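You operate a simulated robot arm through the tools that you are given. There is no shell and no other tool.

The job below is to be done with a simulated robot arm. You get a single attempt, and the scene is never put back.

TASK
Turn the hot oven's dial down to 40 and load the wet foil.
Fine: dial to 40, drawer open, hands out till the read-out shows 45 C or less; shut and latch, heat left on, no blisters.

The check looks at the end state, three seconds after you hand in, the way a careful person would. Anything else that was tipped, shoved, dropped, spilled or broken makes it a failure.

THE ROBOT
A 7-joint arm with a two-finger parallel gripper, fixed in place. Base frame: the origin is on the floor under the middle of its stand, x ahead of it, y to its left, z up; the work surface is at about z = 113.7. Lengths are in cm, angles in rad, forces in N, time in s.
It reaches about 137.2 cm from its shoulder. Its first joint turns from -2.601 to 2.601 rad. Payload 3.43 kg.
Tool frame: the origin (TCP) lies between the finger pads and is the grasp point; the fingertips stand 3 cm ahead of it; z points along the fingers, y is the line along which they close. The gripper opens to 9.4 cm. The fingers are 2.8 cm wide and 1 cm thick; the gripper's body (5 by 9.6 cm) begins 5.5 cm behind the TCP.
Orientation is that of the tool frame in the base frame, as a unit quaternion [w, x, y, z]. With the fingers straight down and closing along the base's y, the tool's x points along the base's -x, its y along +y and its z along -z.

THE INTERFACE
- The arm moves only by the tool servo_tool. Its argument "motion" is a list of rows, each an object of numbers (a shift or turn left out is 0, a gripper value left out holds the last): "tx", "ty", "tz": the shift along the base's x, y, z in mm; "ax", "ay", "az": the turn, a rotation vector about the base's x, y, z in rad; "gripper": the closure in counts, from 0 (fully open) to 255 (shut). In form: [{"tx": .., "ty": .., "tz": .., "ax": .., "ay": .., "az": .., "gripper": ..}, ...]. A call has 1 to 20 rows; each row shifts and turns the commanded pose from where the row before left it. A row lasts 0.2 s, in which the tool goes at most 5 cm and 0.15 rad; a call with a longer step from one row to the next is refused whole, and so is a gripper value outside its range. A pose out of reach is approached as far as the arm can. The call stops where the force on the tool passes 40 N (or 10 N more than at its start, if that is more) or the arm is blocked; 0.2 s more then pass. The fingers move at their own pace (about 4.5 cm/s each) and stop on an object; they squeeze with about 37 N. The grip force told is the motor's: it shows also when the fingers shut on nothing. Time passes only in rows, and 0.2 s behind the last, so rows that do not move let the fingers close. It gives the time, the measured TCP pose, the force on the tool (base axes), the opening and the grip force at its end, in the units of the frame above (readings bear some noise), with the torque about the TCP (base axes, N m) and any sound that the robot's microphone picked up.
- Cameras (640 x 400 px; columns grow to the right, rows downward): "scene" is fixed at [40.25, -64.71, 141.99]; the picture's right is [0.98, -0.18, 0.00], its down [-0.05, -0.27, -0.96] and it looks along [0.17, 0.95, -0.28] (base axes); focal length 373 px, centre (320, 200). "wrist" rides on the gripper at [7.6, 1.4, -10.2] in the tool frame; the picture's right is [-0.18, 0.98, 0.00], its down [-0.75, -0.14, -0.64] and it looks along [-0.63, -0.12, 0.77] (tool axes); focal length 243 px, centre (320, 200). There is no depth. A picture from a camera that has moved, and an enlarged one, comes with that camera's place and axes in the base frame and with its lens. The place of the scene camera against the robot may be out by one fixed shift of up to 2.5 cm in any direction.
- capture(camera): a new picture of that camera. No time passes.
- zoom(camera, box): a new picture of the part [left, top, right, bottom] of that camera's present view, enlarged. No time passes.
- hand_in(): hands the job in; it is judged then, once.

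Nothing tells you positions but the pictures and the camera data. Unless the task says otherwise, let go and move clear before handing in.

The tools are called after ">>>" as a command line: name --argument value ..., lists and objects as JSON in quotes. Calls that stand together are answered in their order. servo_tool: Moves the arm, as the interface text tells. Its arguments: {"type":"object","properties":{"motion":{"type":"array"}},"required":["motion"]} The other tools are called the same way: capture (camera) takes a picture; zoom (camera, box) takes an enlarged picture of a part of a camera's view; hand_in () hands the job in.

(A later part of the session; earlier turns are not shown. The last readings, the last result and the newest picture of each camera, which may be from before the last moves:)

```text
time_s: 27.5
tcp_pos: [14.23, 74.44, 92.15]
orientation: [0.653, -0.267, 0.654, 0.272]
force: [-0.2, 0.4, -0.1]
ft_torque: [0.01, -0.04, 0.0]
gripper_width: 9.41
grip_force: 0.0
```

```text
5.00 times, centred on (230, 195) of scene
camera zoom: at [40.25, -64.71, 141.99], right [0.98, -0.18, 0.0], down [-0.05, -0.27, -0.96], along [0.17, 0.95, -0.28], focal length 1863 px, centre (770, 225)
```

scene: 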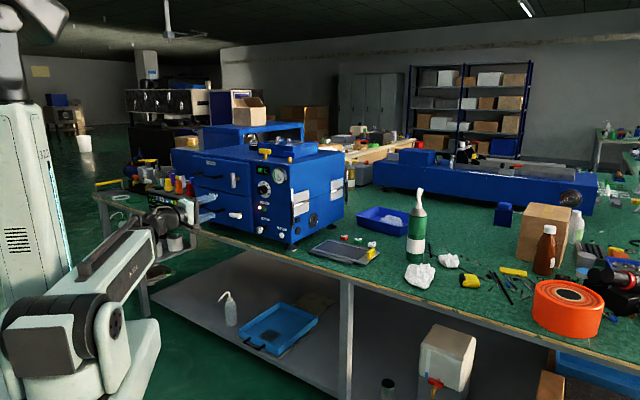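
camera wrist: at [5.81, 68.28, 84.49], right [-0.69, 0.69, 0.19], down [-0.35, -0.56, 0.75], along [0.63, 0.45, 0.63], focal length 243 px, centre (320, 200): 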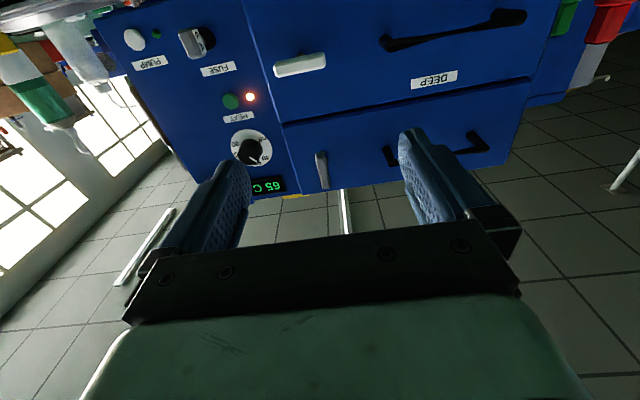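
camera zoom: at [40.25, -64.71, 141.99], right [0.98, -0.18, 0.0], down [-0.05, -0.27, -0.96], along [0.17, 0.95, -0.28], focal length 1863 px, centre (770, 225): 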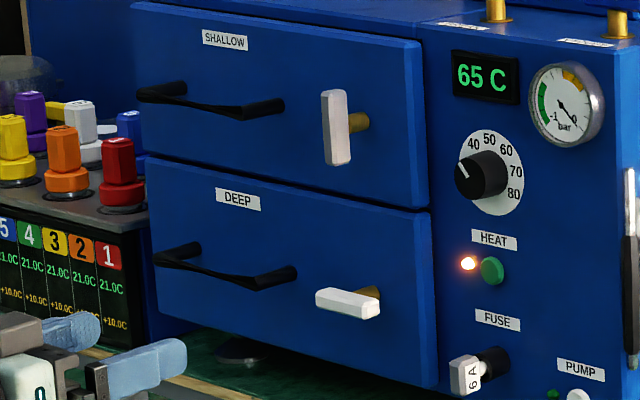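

Both latch bars are centred on their shafts: SHALLOW is vertical and DEEP is horizontal, about 6 cm long. I'll go to the SHALLOW handle (bar near T=58, z=106, N=84.5) with the fingers closing vertically and tug it gently.

>>> servo_tool --motion '[{"tx": -10, "ty": 10, "tz": 12.5, "ax": 0.1009, "ay": 0.1009, "gripper": 110}, {"tx": -10, "ty": 10, "tz": 12.5, "ax": 0.1009, "ay": 0.1009}, {"tx": -10, "ty": 10, "tz": 12.5, "ax": 0.1009, "ay": 0.1009}, {"tx": -10, "ty": 10, "tz": 12.5, "ax": 0.1009, "ay": 0.1009}, {"tx": -10, "ty": 10, "tz": 12.5, "ax": 0.1009, "ay": 0.1009}, {"tx": -10, "ty": 10, "tz": 12.5, "ax": 0.1009, "ay": 0.1009}, {"tx": -10, "ty": 10, "tz": 12.5, "ax": 0.1009, "ay": 0.1009}, {"tx": -10, "ty": 10, "tz": 12.5, "ax": 0.1009, "ay": 0.1009}, {"tx": -10, "ty": 10, "tz": 12.5, "ax": 0.1009, "ay": 0.1009}, {"tx": -10, "ty": 10, "tz": 12.5, "ax": 0.1009, "ay": 0.1009}, {"tx": -10, "ty": 10, "tz": 12.5, "ax": 0.1009, "ay": 0.1009}, {"tx": 25, "ty": 25}, {"tx": 25, "ty": 25}]'

>>> capture --camera "wrist"

>>> capture --camera "scene"

```text
time_s: 30.3
tcp_pos: [8.39, 90.35, 107.35]
orientation: [0.269, 0.27, 0.657, 0.651]
force: [1.5, -0.5, 0.2]
ft_torque: [0.03, 0.0, 0.02]
gripper_width: 5.35
grip_force: 0.0
out of reach, approached as far as the arm can: row 11, 13
```

```text
taken
camera wrist: at [-4.35, 88.55, 108.75], right [0.13, -0.12, 0.98], down [0.08, -0.99, -0.13], along [0.99, 0.1, -0.12], focal length 243 px, centre (320, 200)
```

wrist: 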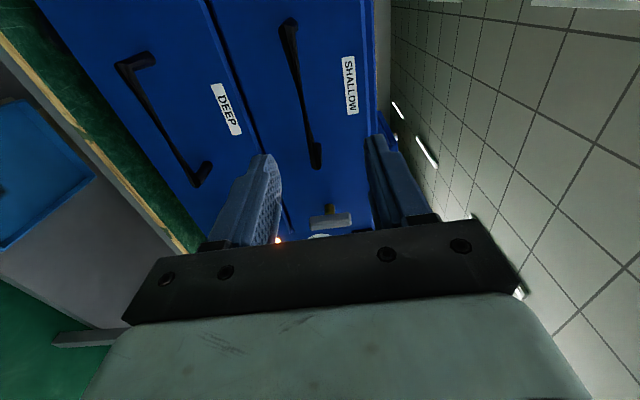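

```text
taken
```

scene: 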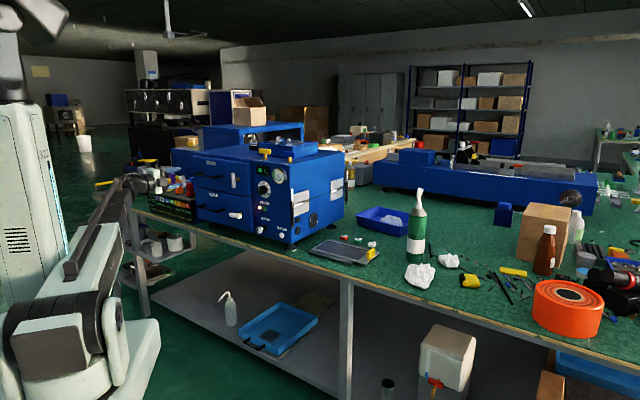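

The SHALLOW bar is at z≈105.6, about 1.75 cm below my current TCP. I'll lower to it and check, then move in.

>>> servo_tool --motion '[{"tz": -9}, {"tz": -8.5}, {"tx": 20, "ty": 20}, {"tx": 20, "ty": 20}]'

>>> capture --camera "wrist"

```text
time_s: 31.3
tcp_pos: [12.48, 94.3, 107.15]
orientation: [0.27, 0.271, 0.657, 0.649]
force: [0.6, -0.6, 0.1]
ft_torque: [0.0, 0.01, 0.03]
gripper_width: 5.37
grip_force: 0.1
out of reach, approached as far as the arm can: row 1, 2
```

```text
taken
camera wrist: at [-0.18, 92.47, 108.61], right [0.13, -0.12, 0.98], down [0.08, -0.99, -0.13], along [0.99, 0.1, -0.12], focal length 243 px, centre (320, 200)
```

wrist: 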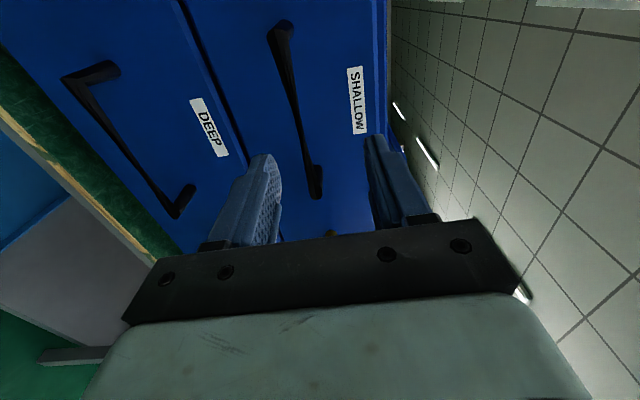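

With the roll at exactly 90° the arm won't go lower here, so some joint must be at its limit. I'll ease the roll back about 15° and lower.

>>> servo_tool --motion '[{"ax": -0.09, "ay": -0.09}, {"ax": -0.09, "ay": -0.09}, {"tz": -8}, {"tz": -7}]'

>>> capture --camera "wrist"

```text
time_s: 32.3
tcp_pos: [12.58, 94.23, 105.56]
orientation: [0.35, 0.187, 0.682, 0.614]
force: [-0.5, -0.1, 0.2]
ft_torque: [-0.06, -0.03, 0.03]
gripper_width: 5.38
grip_force: 0.0
```

```text
taken
camera wrist: at [-0.25, 92.52, 104.99], right [-0.05, 0.05, 1.0], down [0.09, -0.99, 0.05], along [1.0, 0.09, 0.04], focal length 243 px, centre (320, 200)
```

wrist: 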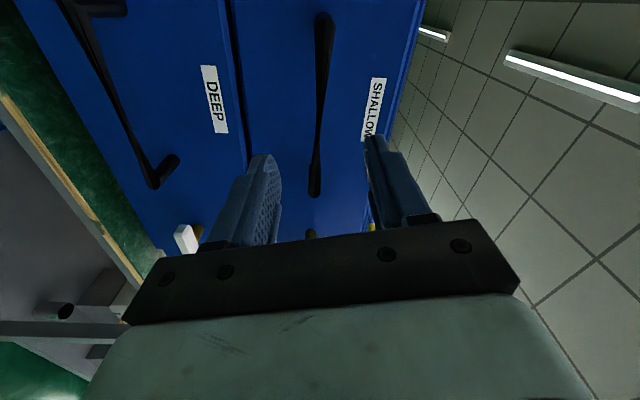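

The bar is centred between the fingers now. I'll go forward to it in small steps.

>>> servo_tool --motion '[{"tx": 15.5, "ty": 15.5}, {"tx": 15.5, "ty": 15.5}, {"tx": 15.5, "ty": 15.5}]'

>>> capture --camera "wrist"

>>> zoom --camera "scene" --box '[165, 140, 285, 220]'

```text
time_s: 33.1
tcp_pos: [17.34, 98.95, 105.5]
orientation: [0.35, 0.187, 0.682, 0.614]
force: [-0.1, 0.1, 0.6]
ft_torque: [0.02, 0.04, 0.0]
gripper_width: 5.32
grip_force: 0.0
```

```text
taken
camera wrist: at [4.45, 97.2, 104.96], right [-0.05, 0.05, 1.0], down [0.09, -0.99, 0.05], along [1.0, 0.09, 0.04], focal length 243 px, centre (320, 200)
```

wrist: 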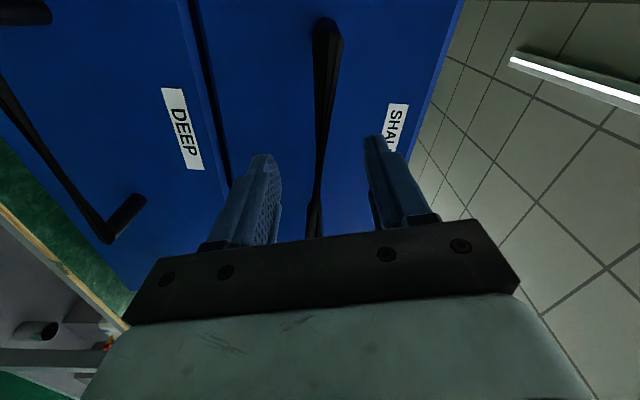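

```text
5.00 times, centred on (225, 180) of scene
camera zoom: at [40.25, -64.71, 141.99], right [0.98, -0.18, 0.0], down [-0.05, -0.27, -0.96], along [0.17, 0.95, -0.28], focal length 1863 px, centre (795, 300)
```

zoom: 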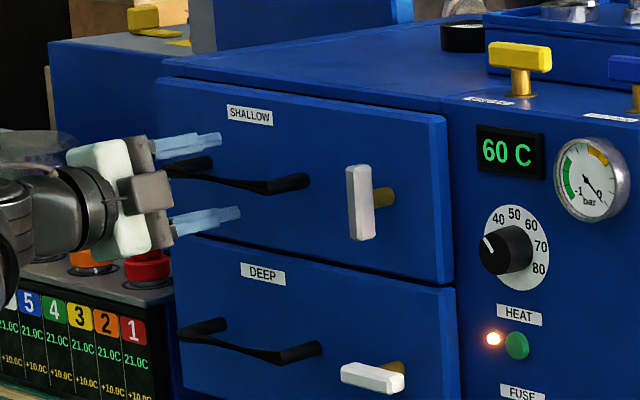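

The fingers straddle the bar. I'll go forward 2 cm more and close.

>>> servo_tool --motion '[{"tx": 7.5, "ty": 7.5}, {"tx": 7.5, "ty": 7.5}, {}, {"gripper": 255}, {}, {}, {}, {}]'

>>> capture --camera "wrist"

>>> zoom --camera "scene" --box '[165, 140, 285, 220]'

```text
time_s: 34.9
tcp_pos: [18.74, 100.43, 105.53]
orientation: [0.35, 0.188, 0.683, 0.613]
force: [1.6, -4.7, -11.7]
ft_torque: [0.87, 0.86, 0.05]
gripper_width: 2.42
grip_force: 45.4
```

```text
taken
camera wrist: at [5.91, 98.68, 104.92], right [-0.04, 0.05, 1.0], down [0.09, -0.99, 0.05], along [1.0, 0.09, 0.04], focal length 243 px, centre (320, 200)
```

wrist: 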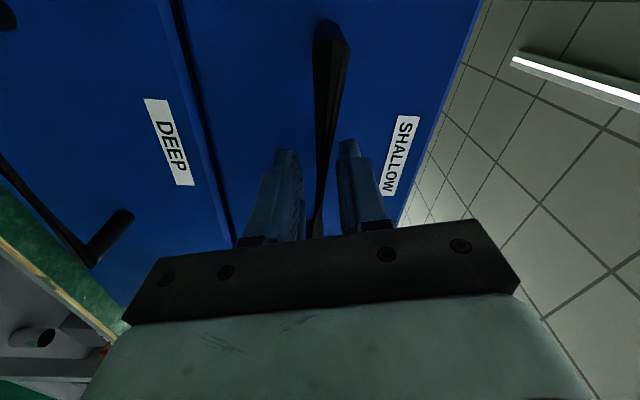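

```text
5.00 times, centred on (225, 180) of scene
camera zoom: at [40.25, -64.71, 141.99], right [0.98, -0.18, 0.0], down [-0.05, -0.27, -0.96], along [0.17, 0.95, -0.28], focal length 1863 px, centre (795, 300)
```

zoom: 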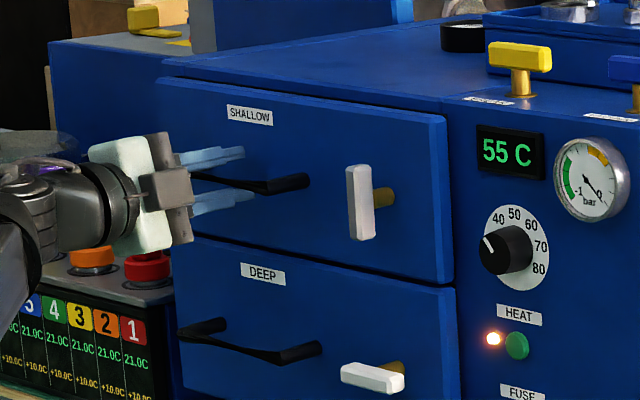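

It's gripped at 2.4 cm, and the read-out shows 55 C. I'll tug gently backwards and watch the force.

>>> servo_tool --motion '[{"tx": -2, "ty": -2, "tz": -1}, {"tx": -3, "ty": -3}, {"tx": -3, "ty": -3}]'

>>> zoom --camera "scene" --box '[165, 140, 285, 220]'

```text
time_s: 35.7
tcp_pos: [17.83, 99.68, 105.46]
orientation: [0.35, 0.187, 0.683, 0.614]
force: [3.8, -1.4, -5.1]
ft_torque: [0.95, 0.93, -0.5]
gripper_width: 2.42
grip_force: 45.1
```

```text
5.00 times, centred on (225, 180) of scene
camera zoom: at [40.25, -64.71, 141.99], right [0.98, -0.18, 0.0], down [-0.05, -0.27, -0.96], along [0.17, 0.95, -0.28], focal length 1863 px, centre (795, 300)
```

zoom: 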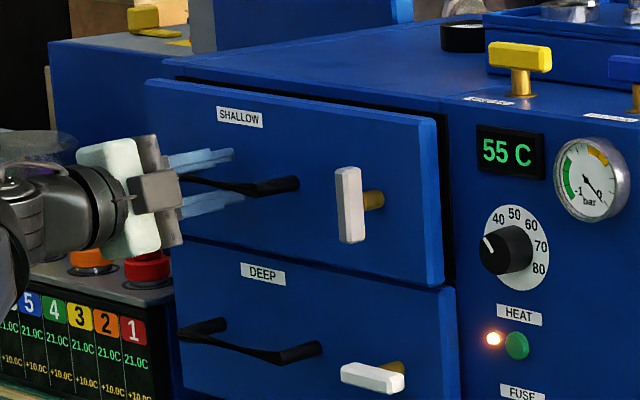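

The SHALLOW drawer slides freely, so a vertical bar means unlatched and a horizontal one latched. I'll pull it further open, watching for the end stop.

>>> servo_tool --motion '[{"tx": -9, "ty": -9}, {"tx": -9, "ty": -9}, {"tx": -9, "ty": -9}, {"tx": -9, "ty": -9}, {"tx": -9, "ty": -9}, {"tx": -9, "ty": -9}, {"tx": -9, "ty": -9}, {"tx": -9, "ty": -9}, {"tx": -9, "ty": -9}, {"tx": -9, "ty": -9}]'

>>> capture --camera "scene"

>>> zoom --camera "scene" --box '[145, 130, 305, 230]'

```text
time_s: 37.9
tcp_pos: [8.82, 90.63, 105.43]
orientation: [0.35, 0.187, 0.683, 0.613]
force: [1.5, -2.3, -8.2]
ft_torque: [0.96, 0.93, -0.19]
gripper_width: 2.44
grip_force: 45.0
```

```text
taken
```

scene: 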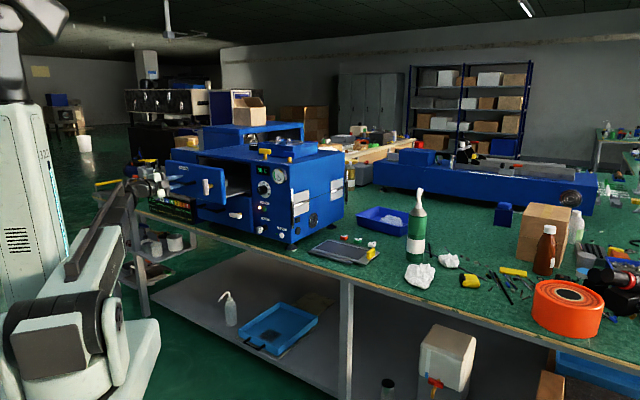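

```text
4.00 times, centred on (225, 180) of scene
camera zoom: at [40.25, -64.71, 141.99], right [0.98, -0.18, 0.0], down [-0.05, -0.27, -0.96], along [0.17, 0.95, -0.28], focal length 1490 px, centre (700, 280)
```

zoom: 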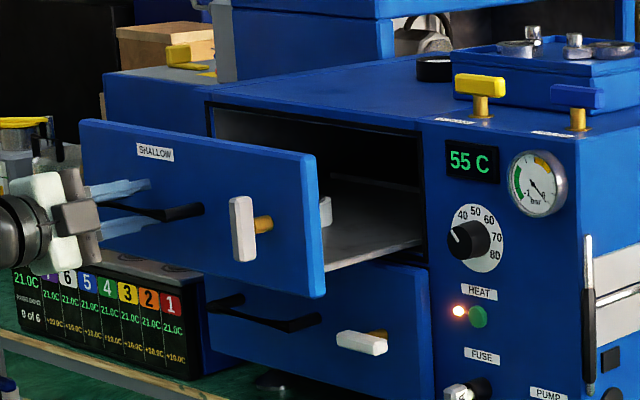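

The drawer is a flat tray with open sides, and the read-out is 55 C. I'll pull it about 6.5 cm further to make room for loading from above.

>>> servo_tool --motion '[{"tx": -9, "ty": -9}, {"tx": -9, "ty": -9}, {"tx": -9, "ty": -9}, {"tx": -9, "ty": -9}, {"tx": -9, "ty": -9}]'

>>> zoom --camera "scene" --box '[145, 130, 305, 230]'

>>> capture --camera "wrist"

```text
time_s: 39.1
tcp_pos: [4.27, 86.03, 105.45]
orientation: [0.35, 0.187, 0.683, 0.614]
force: [6.0, -6.0, -16.7]
ft_torque: [0.96, 0.81, 0.63]
gripper_width: 2.41
grip_force: 44.9
```

```text
4.00 times, centred on (225, 180) of scene
camera zoom: at [40.25, -64.71, 141.99], right [0.98, -0.18, 0.0], down [-0.05, -0.27, -0.96], along [0.17, 0.95, -0.28], focal length 1490 px, centre (700, 280)
```

zoom: 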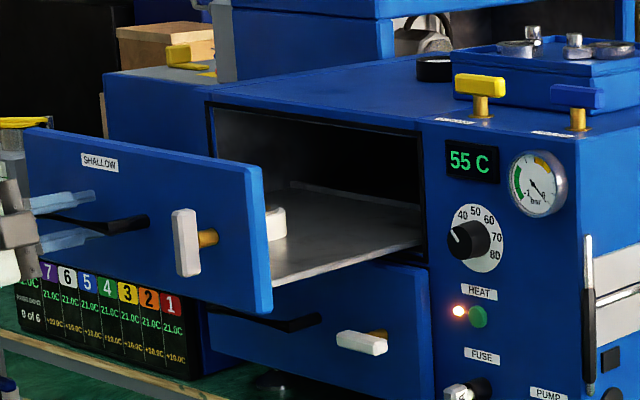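

```text
taken
camera wrist: at [-8.47, 84.3, 104.91], right [-0.04, 0.05, 1.0], down [0.09, -0.99, 0.05], along [1.0, 0.09, 0.04], focal length 243 px, centre (320, 200)
```

wrist: 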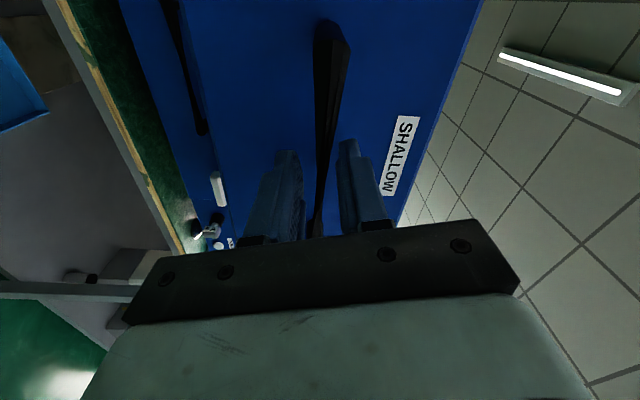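

There's a small white object on the tray just behind the drawer front. I'll zoom in on it.

>>> zoom --camera "scene" --box '[200, 165, 260, 205]'

>>> zoom --camera "scene" --box '[190, 145, 270, 205]'

```text
10.00 times, centred on (230, 185) of scene
camera zoom: at [40.25, -64.71, 141.99], right [0.98, -0.18, 0.0], down [-0.05, -0.27, -0.96], along [0.17, 0.95, -0.28], focal length 3726 px, centre (1220, 350)
```

zoom: 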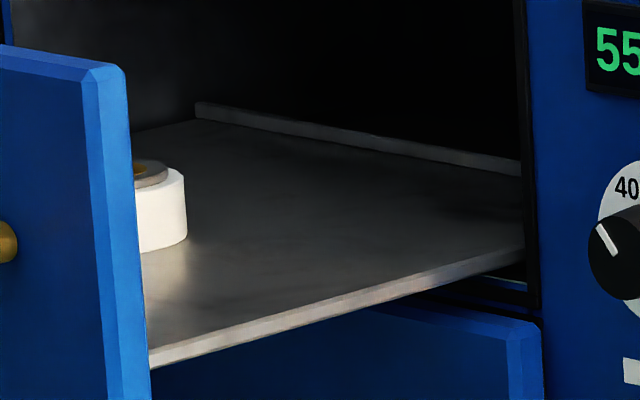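

```text
6.67 times, centred on (230, 175) of scene
camera zoom: at [40.25, -64.71, 141.99], right [0.98, -0.18, 0.0], down [-0.05, -0.27, -0.96], along [0.17, 0.95, -0.28], focal length 2484 px, centre (920, 367)
```

zoom: 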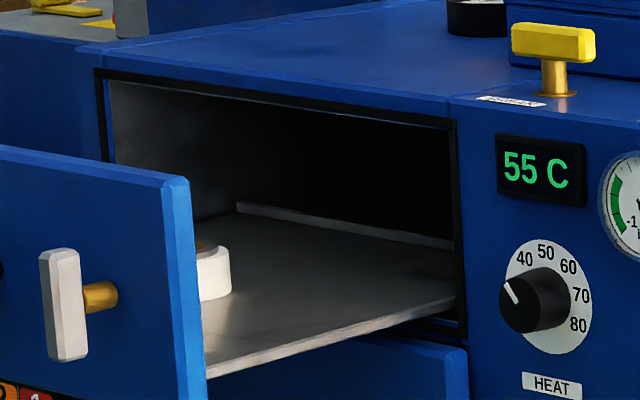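

There's a white jar or roll with a metal top on the shallow tray, so I need a view from above before deciding where the plate can go. I'll release the handle and back away while the oven cools.

>>> servo_tool --motion '[{"gripper": 100}, {}, {}, {"tx": -12, "ty": -12}, {"tx": -20, "ty": -20}, {"tx": -20, "ty": -20}, {"tx": -20, "ty": -20}]'

>>> capture --camera "wrist"

>>> capture --camera "scene"

```text
time_s: 40.7
tcp_pos: [-2.77, 78.99, 105.41]
orientation: [0.351, 0.187, 0.683, 0.613]
force: [0.0, -0.2, 0.4]
ft_torque: [0.04, -0.01, -0.04]
gripper_width: 5.71
grip_force: 0.0
```

```text
taken
camera wrist: at [-15.63, 77.19, 104.89], right [-0.05, 0.05, 1.0], down [0.09, -0.99, 0.05], along [1.0, 0.09, 0.04], focal length 243 px, centre (320, 200)
```

wrist: 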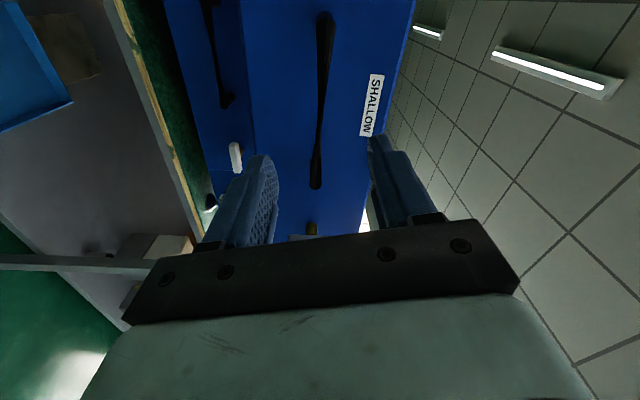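

```text
taken
```

scene: 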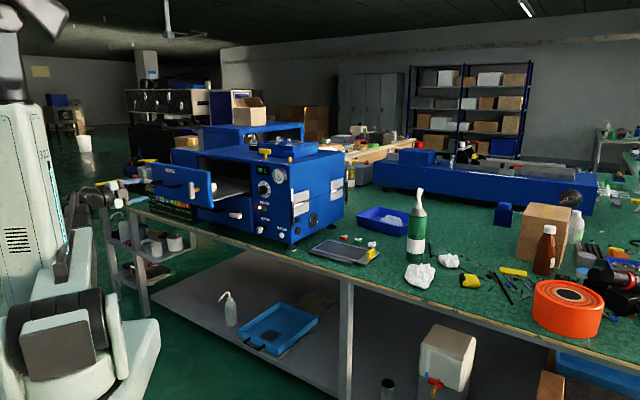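

While it cools I'll look more closely at the foil plate and the read-out in the scene camera.

>>> zoom --camera "scene" --box '[300, 228, 390, 273]'

>>> zoom --camera "scene" --box '[355, 235, 385, 265]'

>>> zoom --camera "scene" --box '[145, 130, 305, 230]'

```text
7.11 times, centred on (345, 250) of scene
camera zoom: at [40.25, -64.71, 141.99], right [0.98, -0.18, 0.0], down [-0.05, -0.27, -0.96], along [0.17, 0.95, -0.28], focal length 2650 px, centre (142, -159)
```

zoom: 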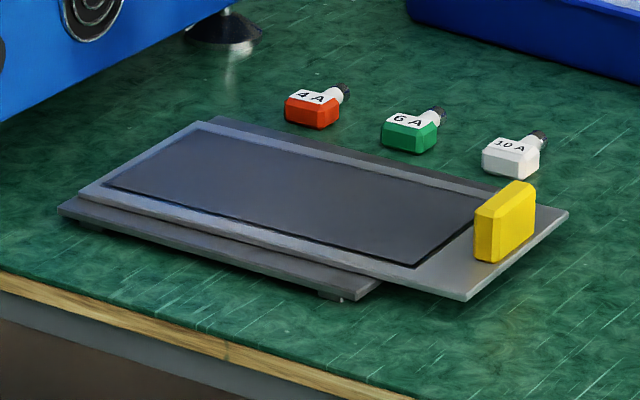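

```text
13.33 times, centred on (370, 250) of scene
camera zoom: at [40.25, -64.71, 141.99], right [0.98, -0.18, 0.0], down [-0.05, -0.27, -0.96], along [0.17, 0.95, -0.28], focal length 4968 px, centre (-347, -467)
```

zoom: 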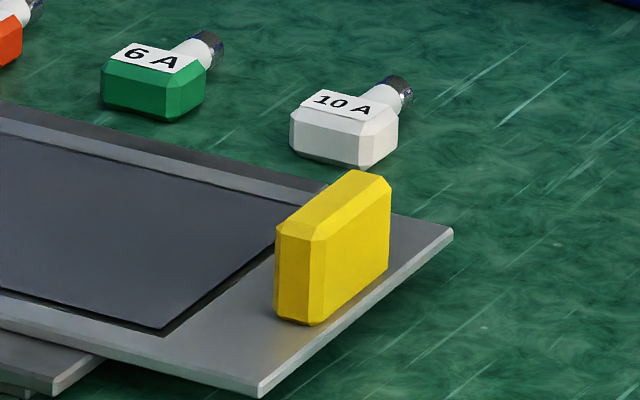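

```text
4.00 times, centred on (225, 180) of scene
camera zoom: at [40.25, -64.71, 141.99], right [0.98, -0.18, 0.0], down [-0.05, -0.27, -0.96], along [0.17, 0.95, -0.28], focal length 1490 px, centre (700, 280)
```

zoom: 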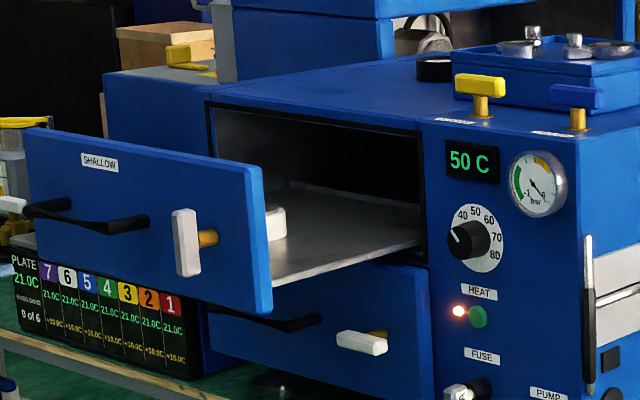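

It's down to 50 C. The yellow tab is about 2 cm thick along T and stands on the plate's right end, so I can grip it from above. While waiting I'll bring the tool back to roll 0 and then pitch it straight down, keeping well outside the drawer.

>>> servo_tool --motion '[{"tx": 5, "ty": -10, "ax": -0.0933, "ay": -0.0933}, {"tx": 5, "ty": -10, "ax": -0.0933, "ay": -0.0933}, {"tx": 5, "ty": -10, "ax": -0.0933, "ay": -0.0933}, {"tx": 5, "ty": -10, "ax": -0.0933, "ay": -0.0933}, {"tx": 5, "ty": -10, "ax": -0.0933, "ay": -0.0933}, {"tx": 5, "ty": -10, "ax": -0.0933, "ay": -0.0933}, {"tx": 5, "ty": -10, "ax": -0.0933, "ay": -0.0933}, {"tx": 5, "ty": -10, "ax": -0.0933, "ay": -0.0933}, {"tx": 5, "ty": -10, "ax": -0.0933, "ay": -0.0933}, {"tx": 5, "ty": -10, "ax": -0.0933, "ay": -0.0933}]'

>>> servo_tool --motion '[{"ax": -0.1009, "ay": 0.1009}, {"ax": -0.1009, "ay": 0.1009}, {"ax": -0.1009, "ay": 0.1009}, {"ax": -0.1009, "ay": 0.1009}, {"ax": -0.1009, "ay": 0.1009}, {"ax": -0.1009, "ay": 0.1009}, {"ax": -0.1009, "ay": 0.1009}, {"ax": -0.1009, "ay": 0.1009}, {"ax": -0.1009, "ay": 0.1009}, {"ax": -0.1009, "ay": 0.1009}, {"ax": -0.1009, "ay": 0.1009}]'

>>> capture --camera "wrist"

>>> zoom --camera "scene" --box '[145, 130, 305, 230]'

```text
time_s: 42.9
tcp_pos: [2.35, 68.89, 105.44]
orientation: [0.654, -0.271, 0.653, 0.268]
force: [0.4, -0.2, -0.2]
ft_torque: [-0.01, -0.02, 0.02]
gripper_width: 5.75
grip_force: 0.1
```

```text
time_s: 45.3
tcp_pos: [2.33, 68.89, 105.48]
orientation: [0.0, -0.384, 0.924, -0.002]
force: [0.0, -0.4, -0.3]
ft_torque: [-0.02, -0.01, 0.0]
gripper_width: 5.76
grip_force: 0.2
```

```text
taken
camera wrist: at [-4.31, 64.57, 115.68], right [-0.57, 0.82, 0.0], down [0.63, 0.43, 0.64], along [0.53, 0.36, -0.77], focal length 243 px, centre (320, 200)
```

wrist: 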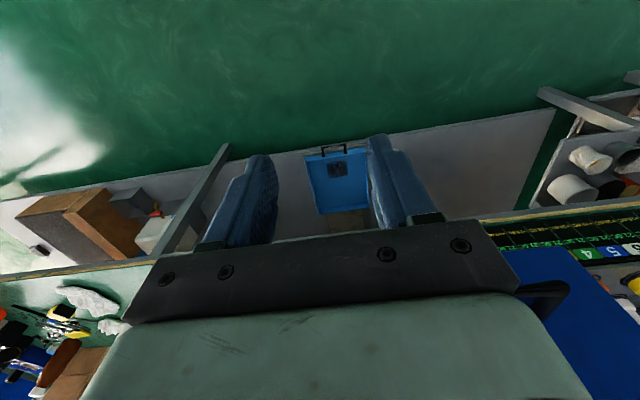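

```text
4.00 times, centred on (225, 180) of scene
camera zoom: at [40.25, -64.71, 141.99], right [0.98, -0.18, 0.0], down [-0.05, -0.27, -0.96], along [0.17, 0.95, -0.28], focal length 1490 px, centre (700, 280)
```

zoom: 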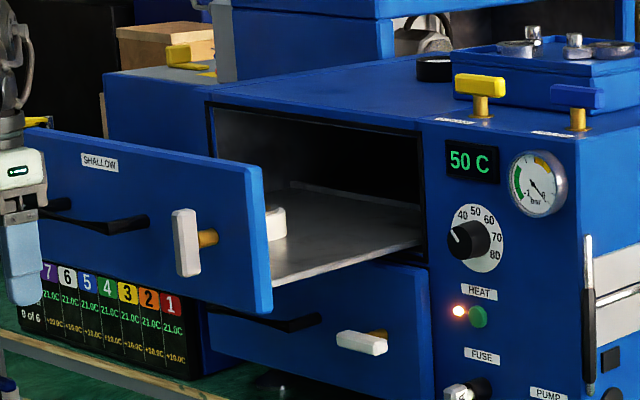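

The tool is straight down, clear of the drawer. I'll swing over to the plate on the right to survey it while the oven cools.

>>> servo_tool --motion '[{"tx": 37.7, "ty": -24}, {"tx": 37.7, "ty": -24}, {"tx": 37.7, "ty": -24}, {"tx": 37.7, "ty": -24}, {"tx": 37.7, "ty": -24}, {"tx": 37.7, "ty": -24}, {"tx": 37.7, "ty": -24}, {"tx": 37.7, "ty": -24}, {"tx": 37.7, "ty": -24}, {"tx": 37.7, "ty": -24}, {"tx": 40, "ty": -2}, {"tx": 40, "ty": -2}, {"tx": 40, "ty": -2}, {"tx": 40, "ty": -2}, {"tx": 40, "ty": -2}, {"tx": 40, "ty": -2}]'

>>> capture --camera "wrist"

>>> capture --camera "scene"

```text
time_s: 48.7
tcp_pos: [63.97, 43.73, 105.49]
orientation: [0.001, -0.383, 0.924, -0.001]
force: [-0.5, -0.5, -0.6]
ft_torque: [0.0, 0.0, -0.05]
gripper_width: 5.69
grip_force: 0.1
```

```text
taken
camera wrist: at [57.43, 39.36, 115.65], right [-0.57, 0.82, 0.0], down [0.63, 0.43, 0.64], along [0.53, 0.36, -0.77], focal length 243 px, centre (320, 200)
```

wrist: 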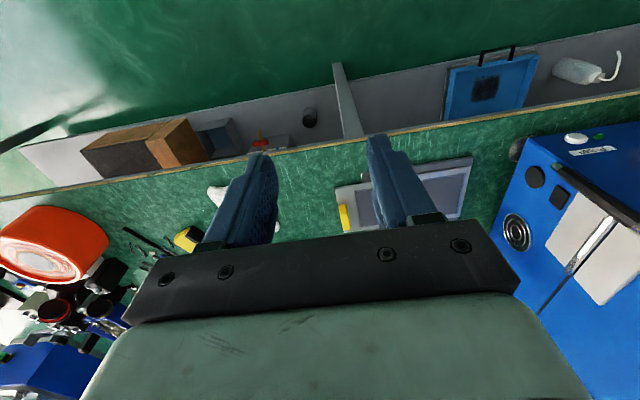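

```text
taken
```

scene: 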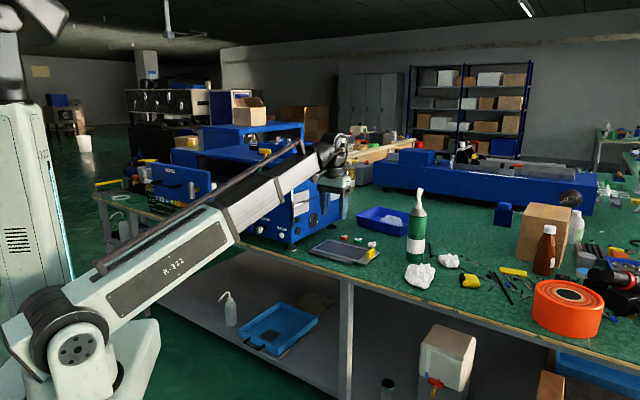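

I can see the plate and tab from above. Zooming in to locate it.

>>> zoom --camera "wrist" --box '[320, 140, 500, 240]'

>>> zoom --camera "wrist" --box '[325, 170, 385, 240]'

```text
3.56 times, centred on (410, 190) of wrist
camera zoom: at [57.43, 39.36, 115.65], right [-0.57, 0.82, 0.0], down [0.63, 0.43, 0.64], along [0.53, 0.36, -0.77], focal length 863 px, centre (0, 236)
```

zoom: 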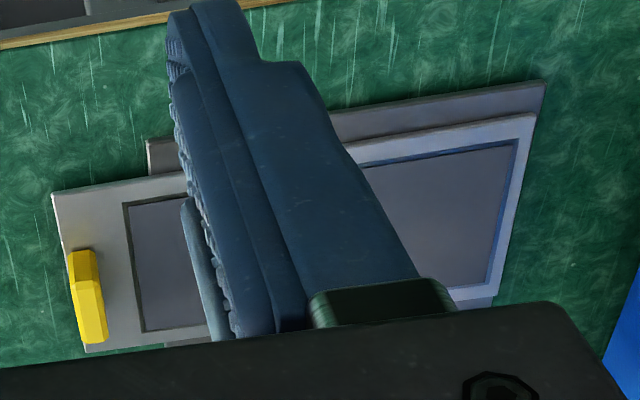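

```text
5.71 times, centred on (355, 205) of wrist
camera zoom: at [57.43, 39.36, 115.65], right [-0.57, 0.82, 0.0], down [0.63, 0.43, 0.64], along [0.53, 0.36, -0.77], focal length 1386 px, centre (120, 171)
```

zoom: 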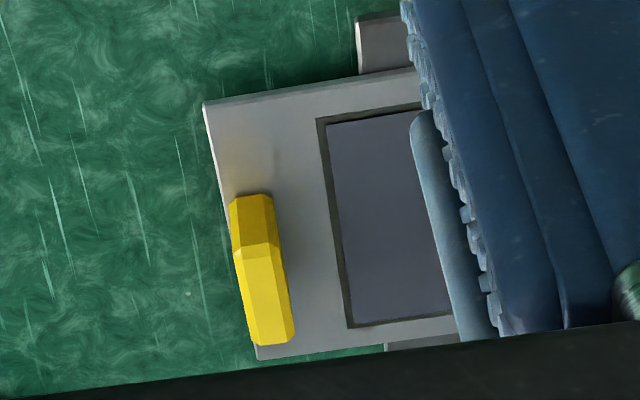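

The plate is about 21.8 × 11.6 cm (T from -14.9 to 6.9, N from 93.5 to 105.1). The tab is about 4.2 × 1.35 × 2.6 cm, centred near N=99.3, T=-14.0. I'll move over it, staying high, for a second look.

>>> servo_tool --motion '[{"tx": 32.4, "ty": 33.2, "tz": -6}, {"tx": 32.4, "ty": 33.2, "tz": -6}, {"tx": 32.4, "ty": 33.2, "tz": -6}, {"tx": 32.4, "ty": 33.2, "tz": -6}, {"tx": 32.4, "ty": 33.2, "tz": -6}]'

>>> capture --camera "wrist"

>>> capture --camera "scene"

```text
time_s: 49.9
tcp_pos: [80.16, 60.34, 102.49]
orientation: [0.001, -0.382, 0.924, 0.0]
force: [-0.1, -0.6, 0.8]
ft_torque: [0.02, -0.02, 0.01]
gripper_width: 5.71
grip_force: 0.1
```

```text
taken
camera wrist: at [73.63, 55.9, 112.64], right [-0.57, 0.82, 0.0], down [0.63, 0.43, 0.64], along [0.53, 0.36, -0.77], focal length 243 px, centre (320, 200)
```

wrist: 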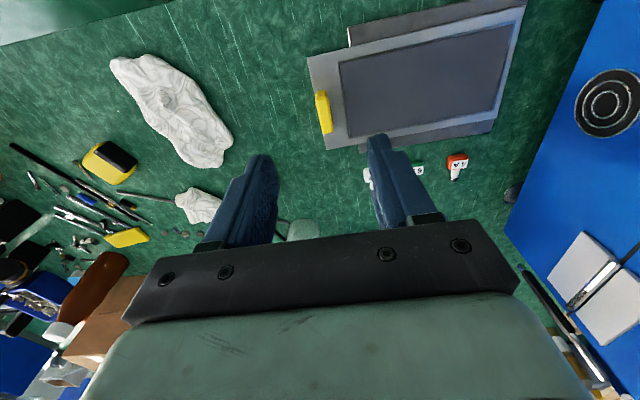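

```text
taken
```

scene: 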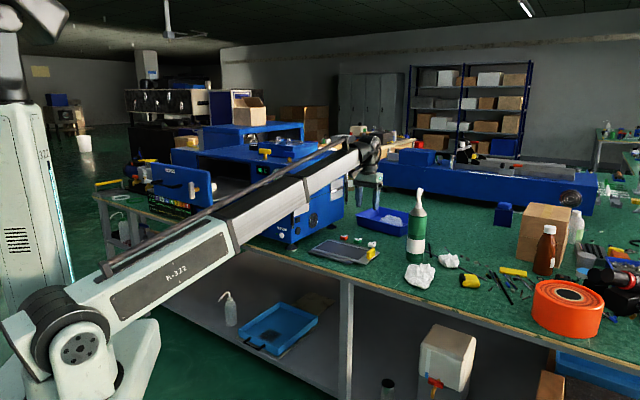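

Zooming in on the tab from here to get its position and height accurately, including the bottle's position.

>>> zoom --camera "wrist" --box '[290, 40, 380, 160]'

>>> zoom --camera "wrist" --box '[290, 0, 540, 190]'

>>> zoom --camera "scene" --box '[300, 120, 440, 280]'

```text
3.33 times, centred on (335, 100) of wrist
camera zoom: at [73.63, 55.9, 112.64], right [-0.57, 0.82, 0.0], down [0.63, 0.43, 0.64], along [0.53, 0.36, -0.77], focal length 809 px, centre (270, 533)
```

zoom: 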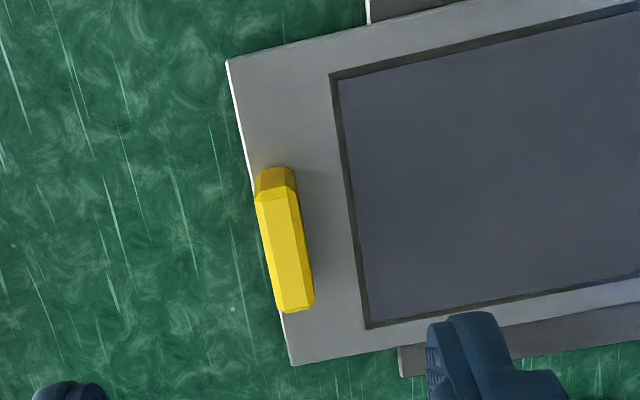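

```text
2.11 times, centred on (415, 95) of wrist
camera zoom: at [73.63, 55.9, 112.64], right [-0.57, 0.82, 0.0], down [0.63, 0.43, 0.64], along [0.53, 0.36, -0.77], focal length 511 px, centre (120, 421)
```

zoom: 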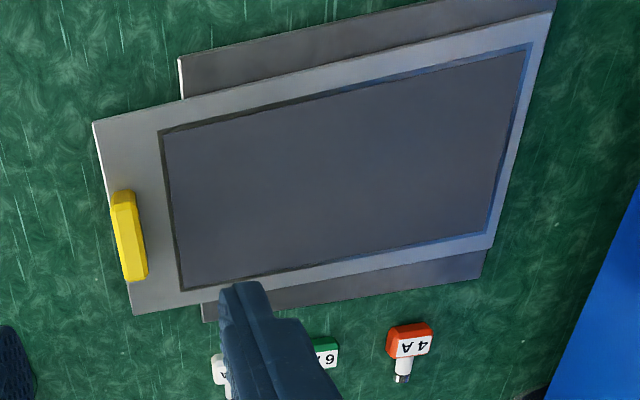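

```text
2.50 times, centred on (370, 200) of scene
camera zoom: at [40.25, -64.71, 141.99], right [0.98, -0.18, 0.0], down [-0.05, -0.27, -0.96], along [0.17, 0.95, -0.28], focal length 932 px, centre (195, 200)
```

zoom: 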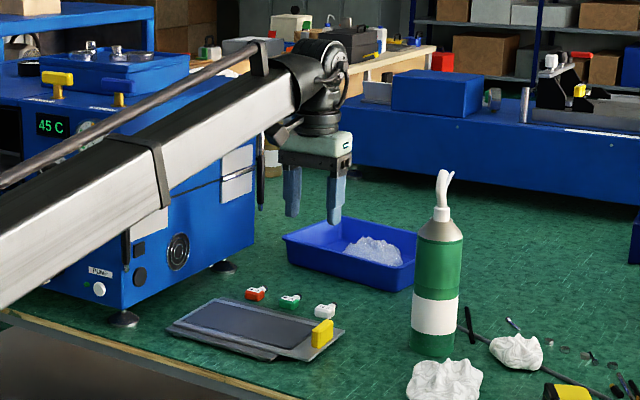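

The read-out is down to 45 C. Triangulating the two views puts the plate top at z≈78 and the tab at N=101.7 to 106, T=-14.15, top z≈81. Before picking the plate up I'll look into the open tray from above to see the jar.

>>> servo_tool --motion '[{"tx": -27, "ty": -27}, {"tx": -27, "ty": -27}, {"tx": -27, "ty": -27}, {"tx": -27, "ty": -27}, {"tx": -27, "ty": -27}, {"tx": -27, "ty": -27}, {"tx": -31, "ty": 31, "tz": 20}, {"tx": -31, "ty": 31, "tz": 20}, {"tx": -31, "ty": 31, "tz": 20}, {"tx": -31, "ty": 31, "tz": 20}, {"tx": -31, "ty": 31, "tz": 20}, {"tx": -31, "ty": 31, "tz": 20}, {"tx": -31, "ty": 31, "tz": 20}, {"tx": -31, "ty": 31, "tz": 20}]'

>>> capture --camera "wrist"

>>> capture --camera "scene"

```text
time_s: 52.9
tcp_pos: [39.15, 69.41, 117.52]
orientation: [0.006, -0.383, 0.924, 0.004]
force: [0.0, 0.2, 0.7]
ft_torque: [-0.02, 0.01, 0.0]
gripper_width: 5.71
grip_force: 0.0
out of reach, approached as far as the arm can: row 14
```

```text
taken
camera wrist: at [32.63, 64.85, 127.68], right [-0.56, 0.83, 0.01], down [0.63, 0.43, 0.65], along [0.54, 0.37, -0.76], focal length 243 px, centre (320, 200)
```

wrist: 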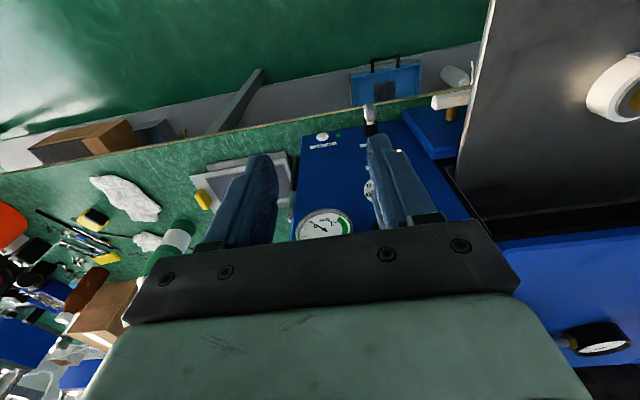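

```text
taken
```

scene: 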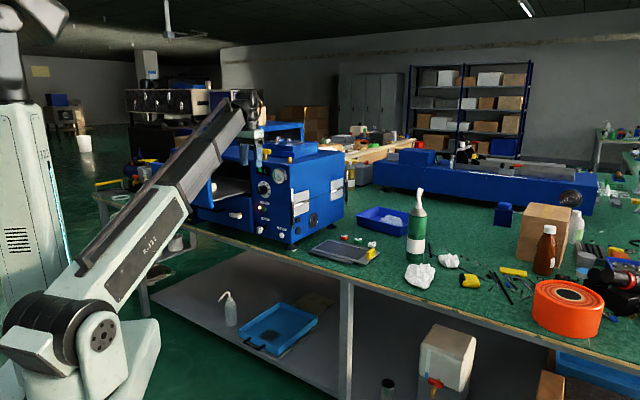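

The arm is at its height limit here, but I can see part of the tray and a white roll on it. I'll move left above the tray, with the fingers staying above the drawer front.

>>> servo_tool --motion '[{"tx": -28, "ty": 29}, {"tx": -28, "ty": 29}, {"tx": -28, "ty": 29}, {"tx": -28, "ty": 29}, {"tx": -28, "ty": 29}]'

>>> capture --camera "wrist"

>>> zoom --camera "scene" --box '[145, 80, 305, 230]'

```text
time_s: 54.1
tcp_pos: [25.43, 83.96, 117.5]
orientation: [0.001, -0.383, 0.924, -0.001]
force: [-0.6, -0.7, 0.2]
ft_torque: [0.04, 0.01, 0.01]
gripper_width: 5.7
grip_force: 0.1
```

```text
taken
camera wrist: at [18.83, 79.48, 127.74], right [-0.57, 0.82, 0.0], down [0.63, 0.43, 0.64], along [0.53, 0.36, -0.77], focal length 243 px, centre (320, 200)
```

wrist: 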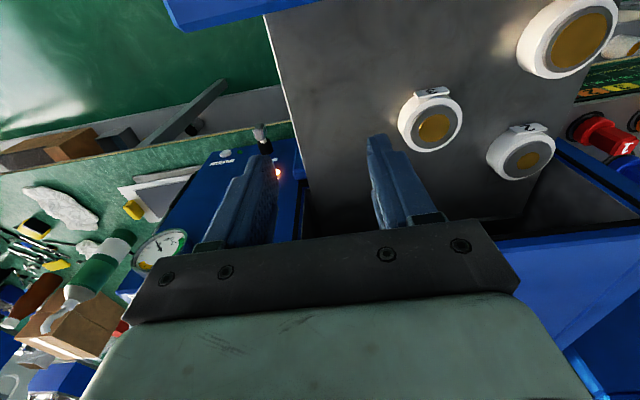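

```text
2.67 times, centred on (225, 155) of scene
camera zoom: at [40.25, -64.71, 141.99], right [0.98, -0.18, 0.0], down [-0.05, -0.27, -0.96], along [0.17, 0.95, -0.28], focal length 994 px, centre (573, 320)
```

zoom: 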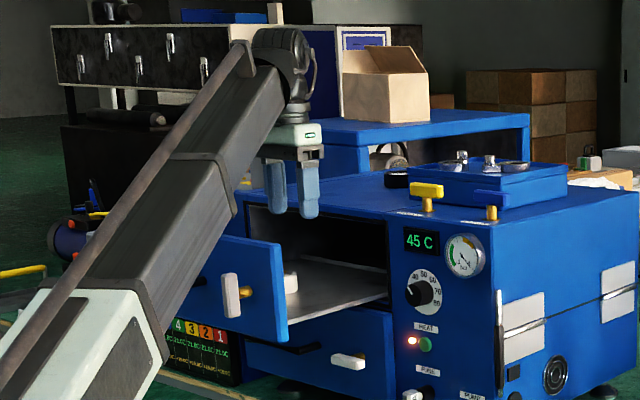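

The shallow tray already holds three white sample dishes, so there's no room for the plate and it must go in the DEEP drawer, which is latched (horizontal bar). I'll back out past the right side of the open drawer, then gently shut the shallow drawer as I found it.

>>> zoom --camera "wrist" --box '[260, 0, 640, 240]'

>>> servo_tool --motion '[{"tx": 28, "ty": -28}, {"tx": 28, "ty": -28}, {"tx": 28, "ty": -28}, {"tx": 28, "ty": -28}, {"tx": -30, "ty": -30, "tz": -5}, {"tx": -30, "ty": -30, "tz": -5}, {"tx": -30, "ty": -30, "tz": -5}, {"tx": -30, "ty": -30, "tz": -5}, {"tx": -30, "ty": -30, "tz": -5}, {"tx": -30, "ty": -30, "tz": -5}]'

>>> servo_tool --motion '[{"tx": -13, "ty": 13, "tz": -9, "ax": 0.1009, "ay": -0.1009, "gripper": 255}, {"tx": -13, "ty": 13, "tz": -9, "ax": 0.1009, "ay": -0.1009}, {"tx": -13, "ty": 13, "tz": -9, "ax": 0.1009, "ay": -0.1009}, {"tx": -13, "ty": 13, "tz": -9, "ax": 0.1009, "ay": -0.1009}, {"tx": -13, "ty": 13, "tz": -9, "ax": 0.1009, "ay": -0.1009}, {"tx": -13, "ty": 13, "tz": -9, "ax": 0.1009, "ay": -0.1009}, {"tx": -13, "ty": 13, "ax": 0.1009, "ay": -0.1009}, {"tx": -13, "ty": 13, "ax": 0.1009, "ay": -0.1009}, {"tx": -13, "ty": 13, "ax": 0.1009, "ay": -0.1009}, {"tx": -13, "ty": 13, "ax": 0.1009, "ay": -0.1009}, {"tx": -13, "ty": 13, "ax": 0.1009, "ay": -0.1009}]'

>>> capture --camera "wrist"

>>> capture --camera "scene"

```text
1.67 times, centred on (450, 120) of wrist
camera zoom: at [18.83, 79.48, 127.74], right [-0.57, 0.82, 0.0], down [0.63, 0.43, 0.64], along [0.53, 0.36, -0.77], focal length 404 px, centre (103, 333)
```

zoom: 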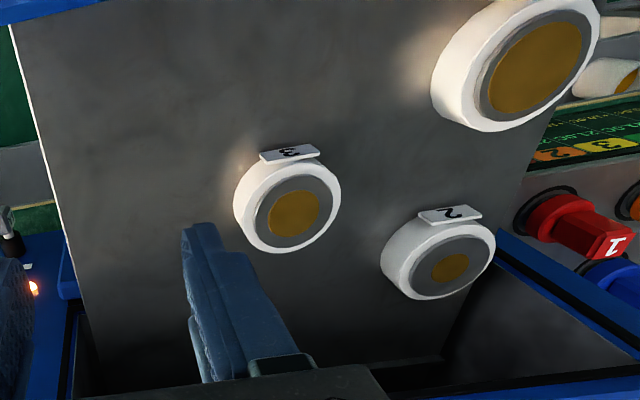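

```text
time_s: 56.3
tcp_pos: [19.33, 57.43, 108.4]
orientation: [0.004, -0.383, 0.924, 0.004]
force: [-0.2, 0.9, 0.6]
ft_torque: [-0.04, 0.01, -0.01]
gripper_width: 5.72
grip_force: 0.1
out of reach, approached as far as the arm can: row 5, 6, 7, 8, 9, 10
```

```text
time_s: 58.7
tcp_pos: [5.17, 71.81, 103.07]
orientation: [0.654, -0.27, 0.652, 0.271]
force: [-0.2, -0.9, -0.4]
ft_torque: [0.02, 0.0, 0.03]
gripper_width: 0.0
grip_force: 33.2
```

```text
taken
camera wrist: at [-3.19, 65.59, 95.36], right [-0.7, 0.69, 0.18], down [-0.36, -0.56, 0.75], along [0.62, 0.46, 0.63], focal length 243 px, centre (320, 200)
```

wrist: 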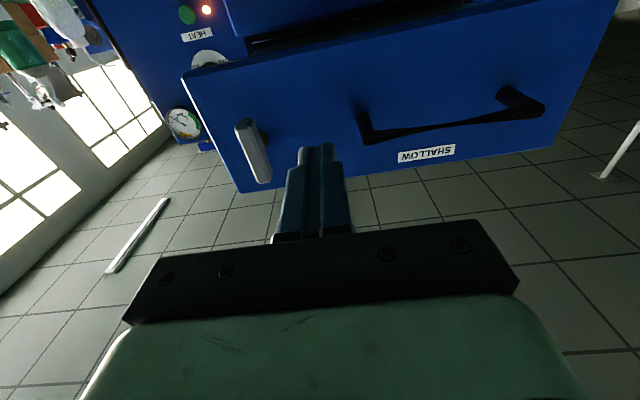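

```text
taken
```

scene: 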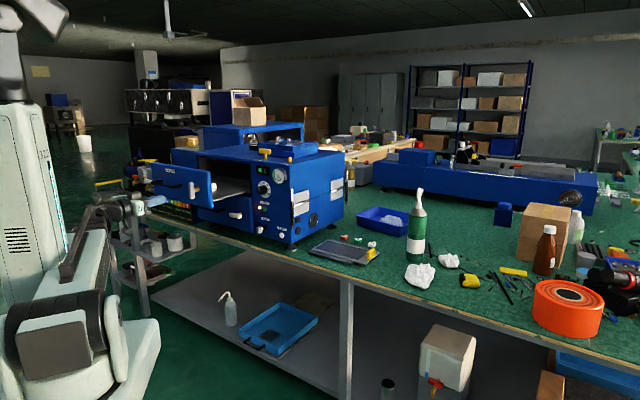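

I'm facing the shallow drawer with closed fingers, between its latch and handle (T≈47, z≈103). I'll push it shut slowly.

>>> servo_tool --motion '[{"tx": 14, "ty": 14}, {"tx": 14, "ty": 14}, {"tx": 14, "ty": 14}, {"tx": 14, "ty": 14}, {"tx": 5, "ty": 5}, {"tx": 5, "ty": 5}, {"tx": 5, "ty": 5}, {"tx": 5, "ty": 5}, {"tx": 6, "ty": 6}, {"tx": 6, "ty": 6}, {"tx": 7, "ty": 7}, {"tx": 7, "ty": 7}, {"tx": 7, "ty": 7}, {"tx": 7, "ty": 7}, {"tx": 7, "ty": 7}, {"tx": 7, "ty": 7}, {"tx": 7, "ty": 7}, {"tx": 7, "ty": 7}, {"tx": 7, "ty": 7}, {"tx": 7, "ty": 7}]'

>>> capture --camera "scene"

>>> zoom --camera "scene" --box '[145, 130, 305, 230]'

```text
time_s: 62.9
tcp_pos: [20.9, 87.53, 103.12]
orientation: [0.654, -0.27, 0.653, 0.27]
force: [-0.7, 0.7, 0.2]
ft_torque: [0.02, -0.02, -0.02]
gripper_width: 0.01
grip_force: 33.3
```

```text
taken
```

scene: 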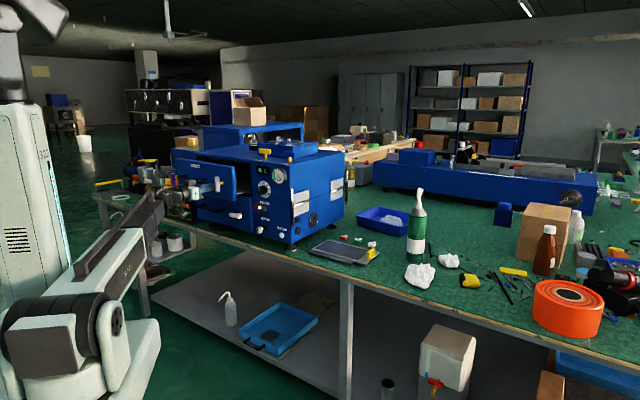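

```text
4.00 times, centred on (225, 180) of scene
camera zoom: at [40.25, -64.71, 141.99], right [0.98, -0.18, 0.0], down [-0.05, -0.27, -0.96], along [0.17, 0.95, -0.28], focal length 1490 px, centre (700, 280)
```

zoom: 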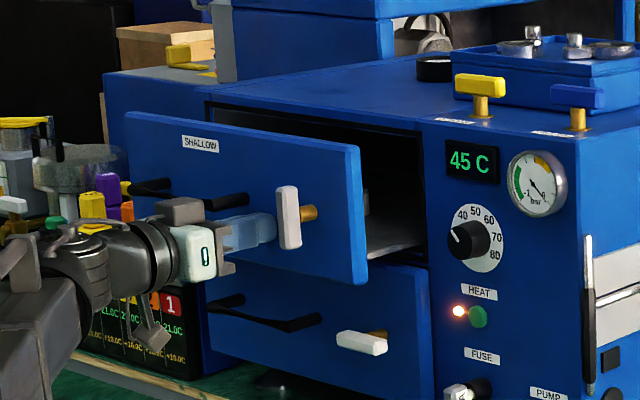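

The drawer is sliding shut easily, with dishes unaffected as far as I can see. I'll finish closing, going slower at the end.

>>> servo_tool --motion '[{"tx": 7, "ty": 7}, {"tx": 7, "ty": 7}, {"tx": 7, "ty": 7}, {"tx": 7, "ty": 7}, {"tx": 7, "ty": 7}, {"tx": 6, "ty": 6}, {"tx": 5, "ty": 5}, {"tx": 4, "ty": 4}, {"tx": 3, "ty": 3}, {"tx": 3, "ty": 3}]'

>>> zoom --camera "scene" --box '[145, 130, 305, 230]'

```text
time_s: 65.1
tcp_pos: [26.63, 93.1, 103.07]
orientation: [0.653, -0.271, 0.653, 0.271]
force: [-1.2, 0.6, 0.1]
ft_torque: [0.04, 0.0, 0.09]
gripper_width: 0.0
grip_force: 33.3
```

```text
4.00 times, centred on (225, 180) of scene
camera zoom: at [40.25, -64.71, 141.99], right [0.98, -0.18, 0.0], down [-0.05, -0.27, -0.96], along [0.17, 0.95, -0.28], focal length 1490 px, centre (700, 280)
```

zoom: 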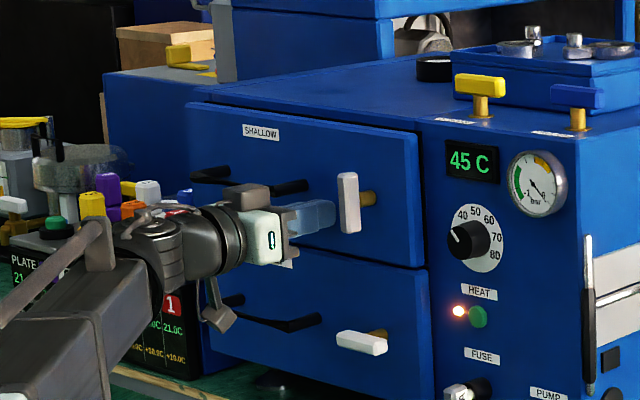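

Almost shut. I'll continue in 2–3 mm steps until it seats.

>>> servo_tool --motion '[{"tx": 2, "ty": 2}, {"tx": 2, "ty": 2}, {"tx": 2, "ty": 2}, {"tx": 1.5, "ty": 1.5}, {}]'

>>> zoom --camera "scene" --box '[195, 140, 285, 220]'

```text
time_s: 66.0
tcp_pos: [26.87, 93.4, 103.1]
orientation: [0.653, -0.27, 0.653, 0.271]
force: [-7.2, -6.0, 3.5]
ft_torque: [0.14, -0.15, 0.02]
gripper_width: 0.0
grip_force: 32.7
stopped in row 4: the force on the tool passed its limit at 44 N (the readings are from after the stop); the commanded pose is now the measured one
```

```text
5.00 times, centred on (240, 180) of scene
camera zoom: at [40.25, -64.71, 141.99], right [0.98, -0.18, 0.0], down [-0.05, -0.27, -0.96], along [0.17, 0.95, -0.28], focal length 1863 px, centre (720, 300)
```

zoom: 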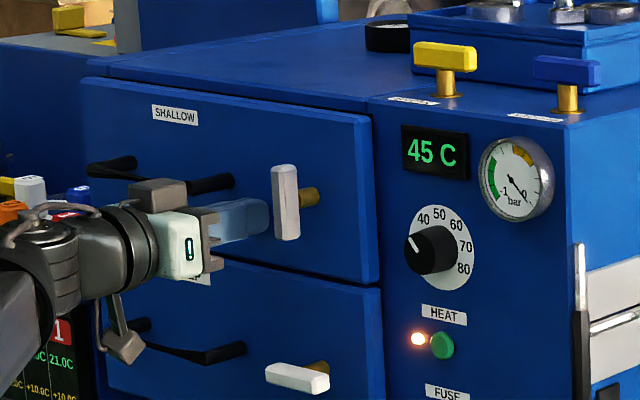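

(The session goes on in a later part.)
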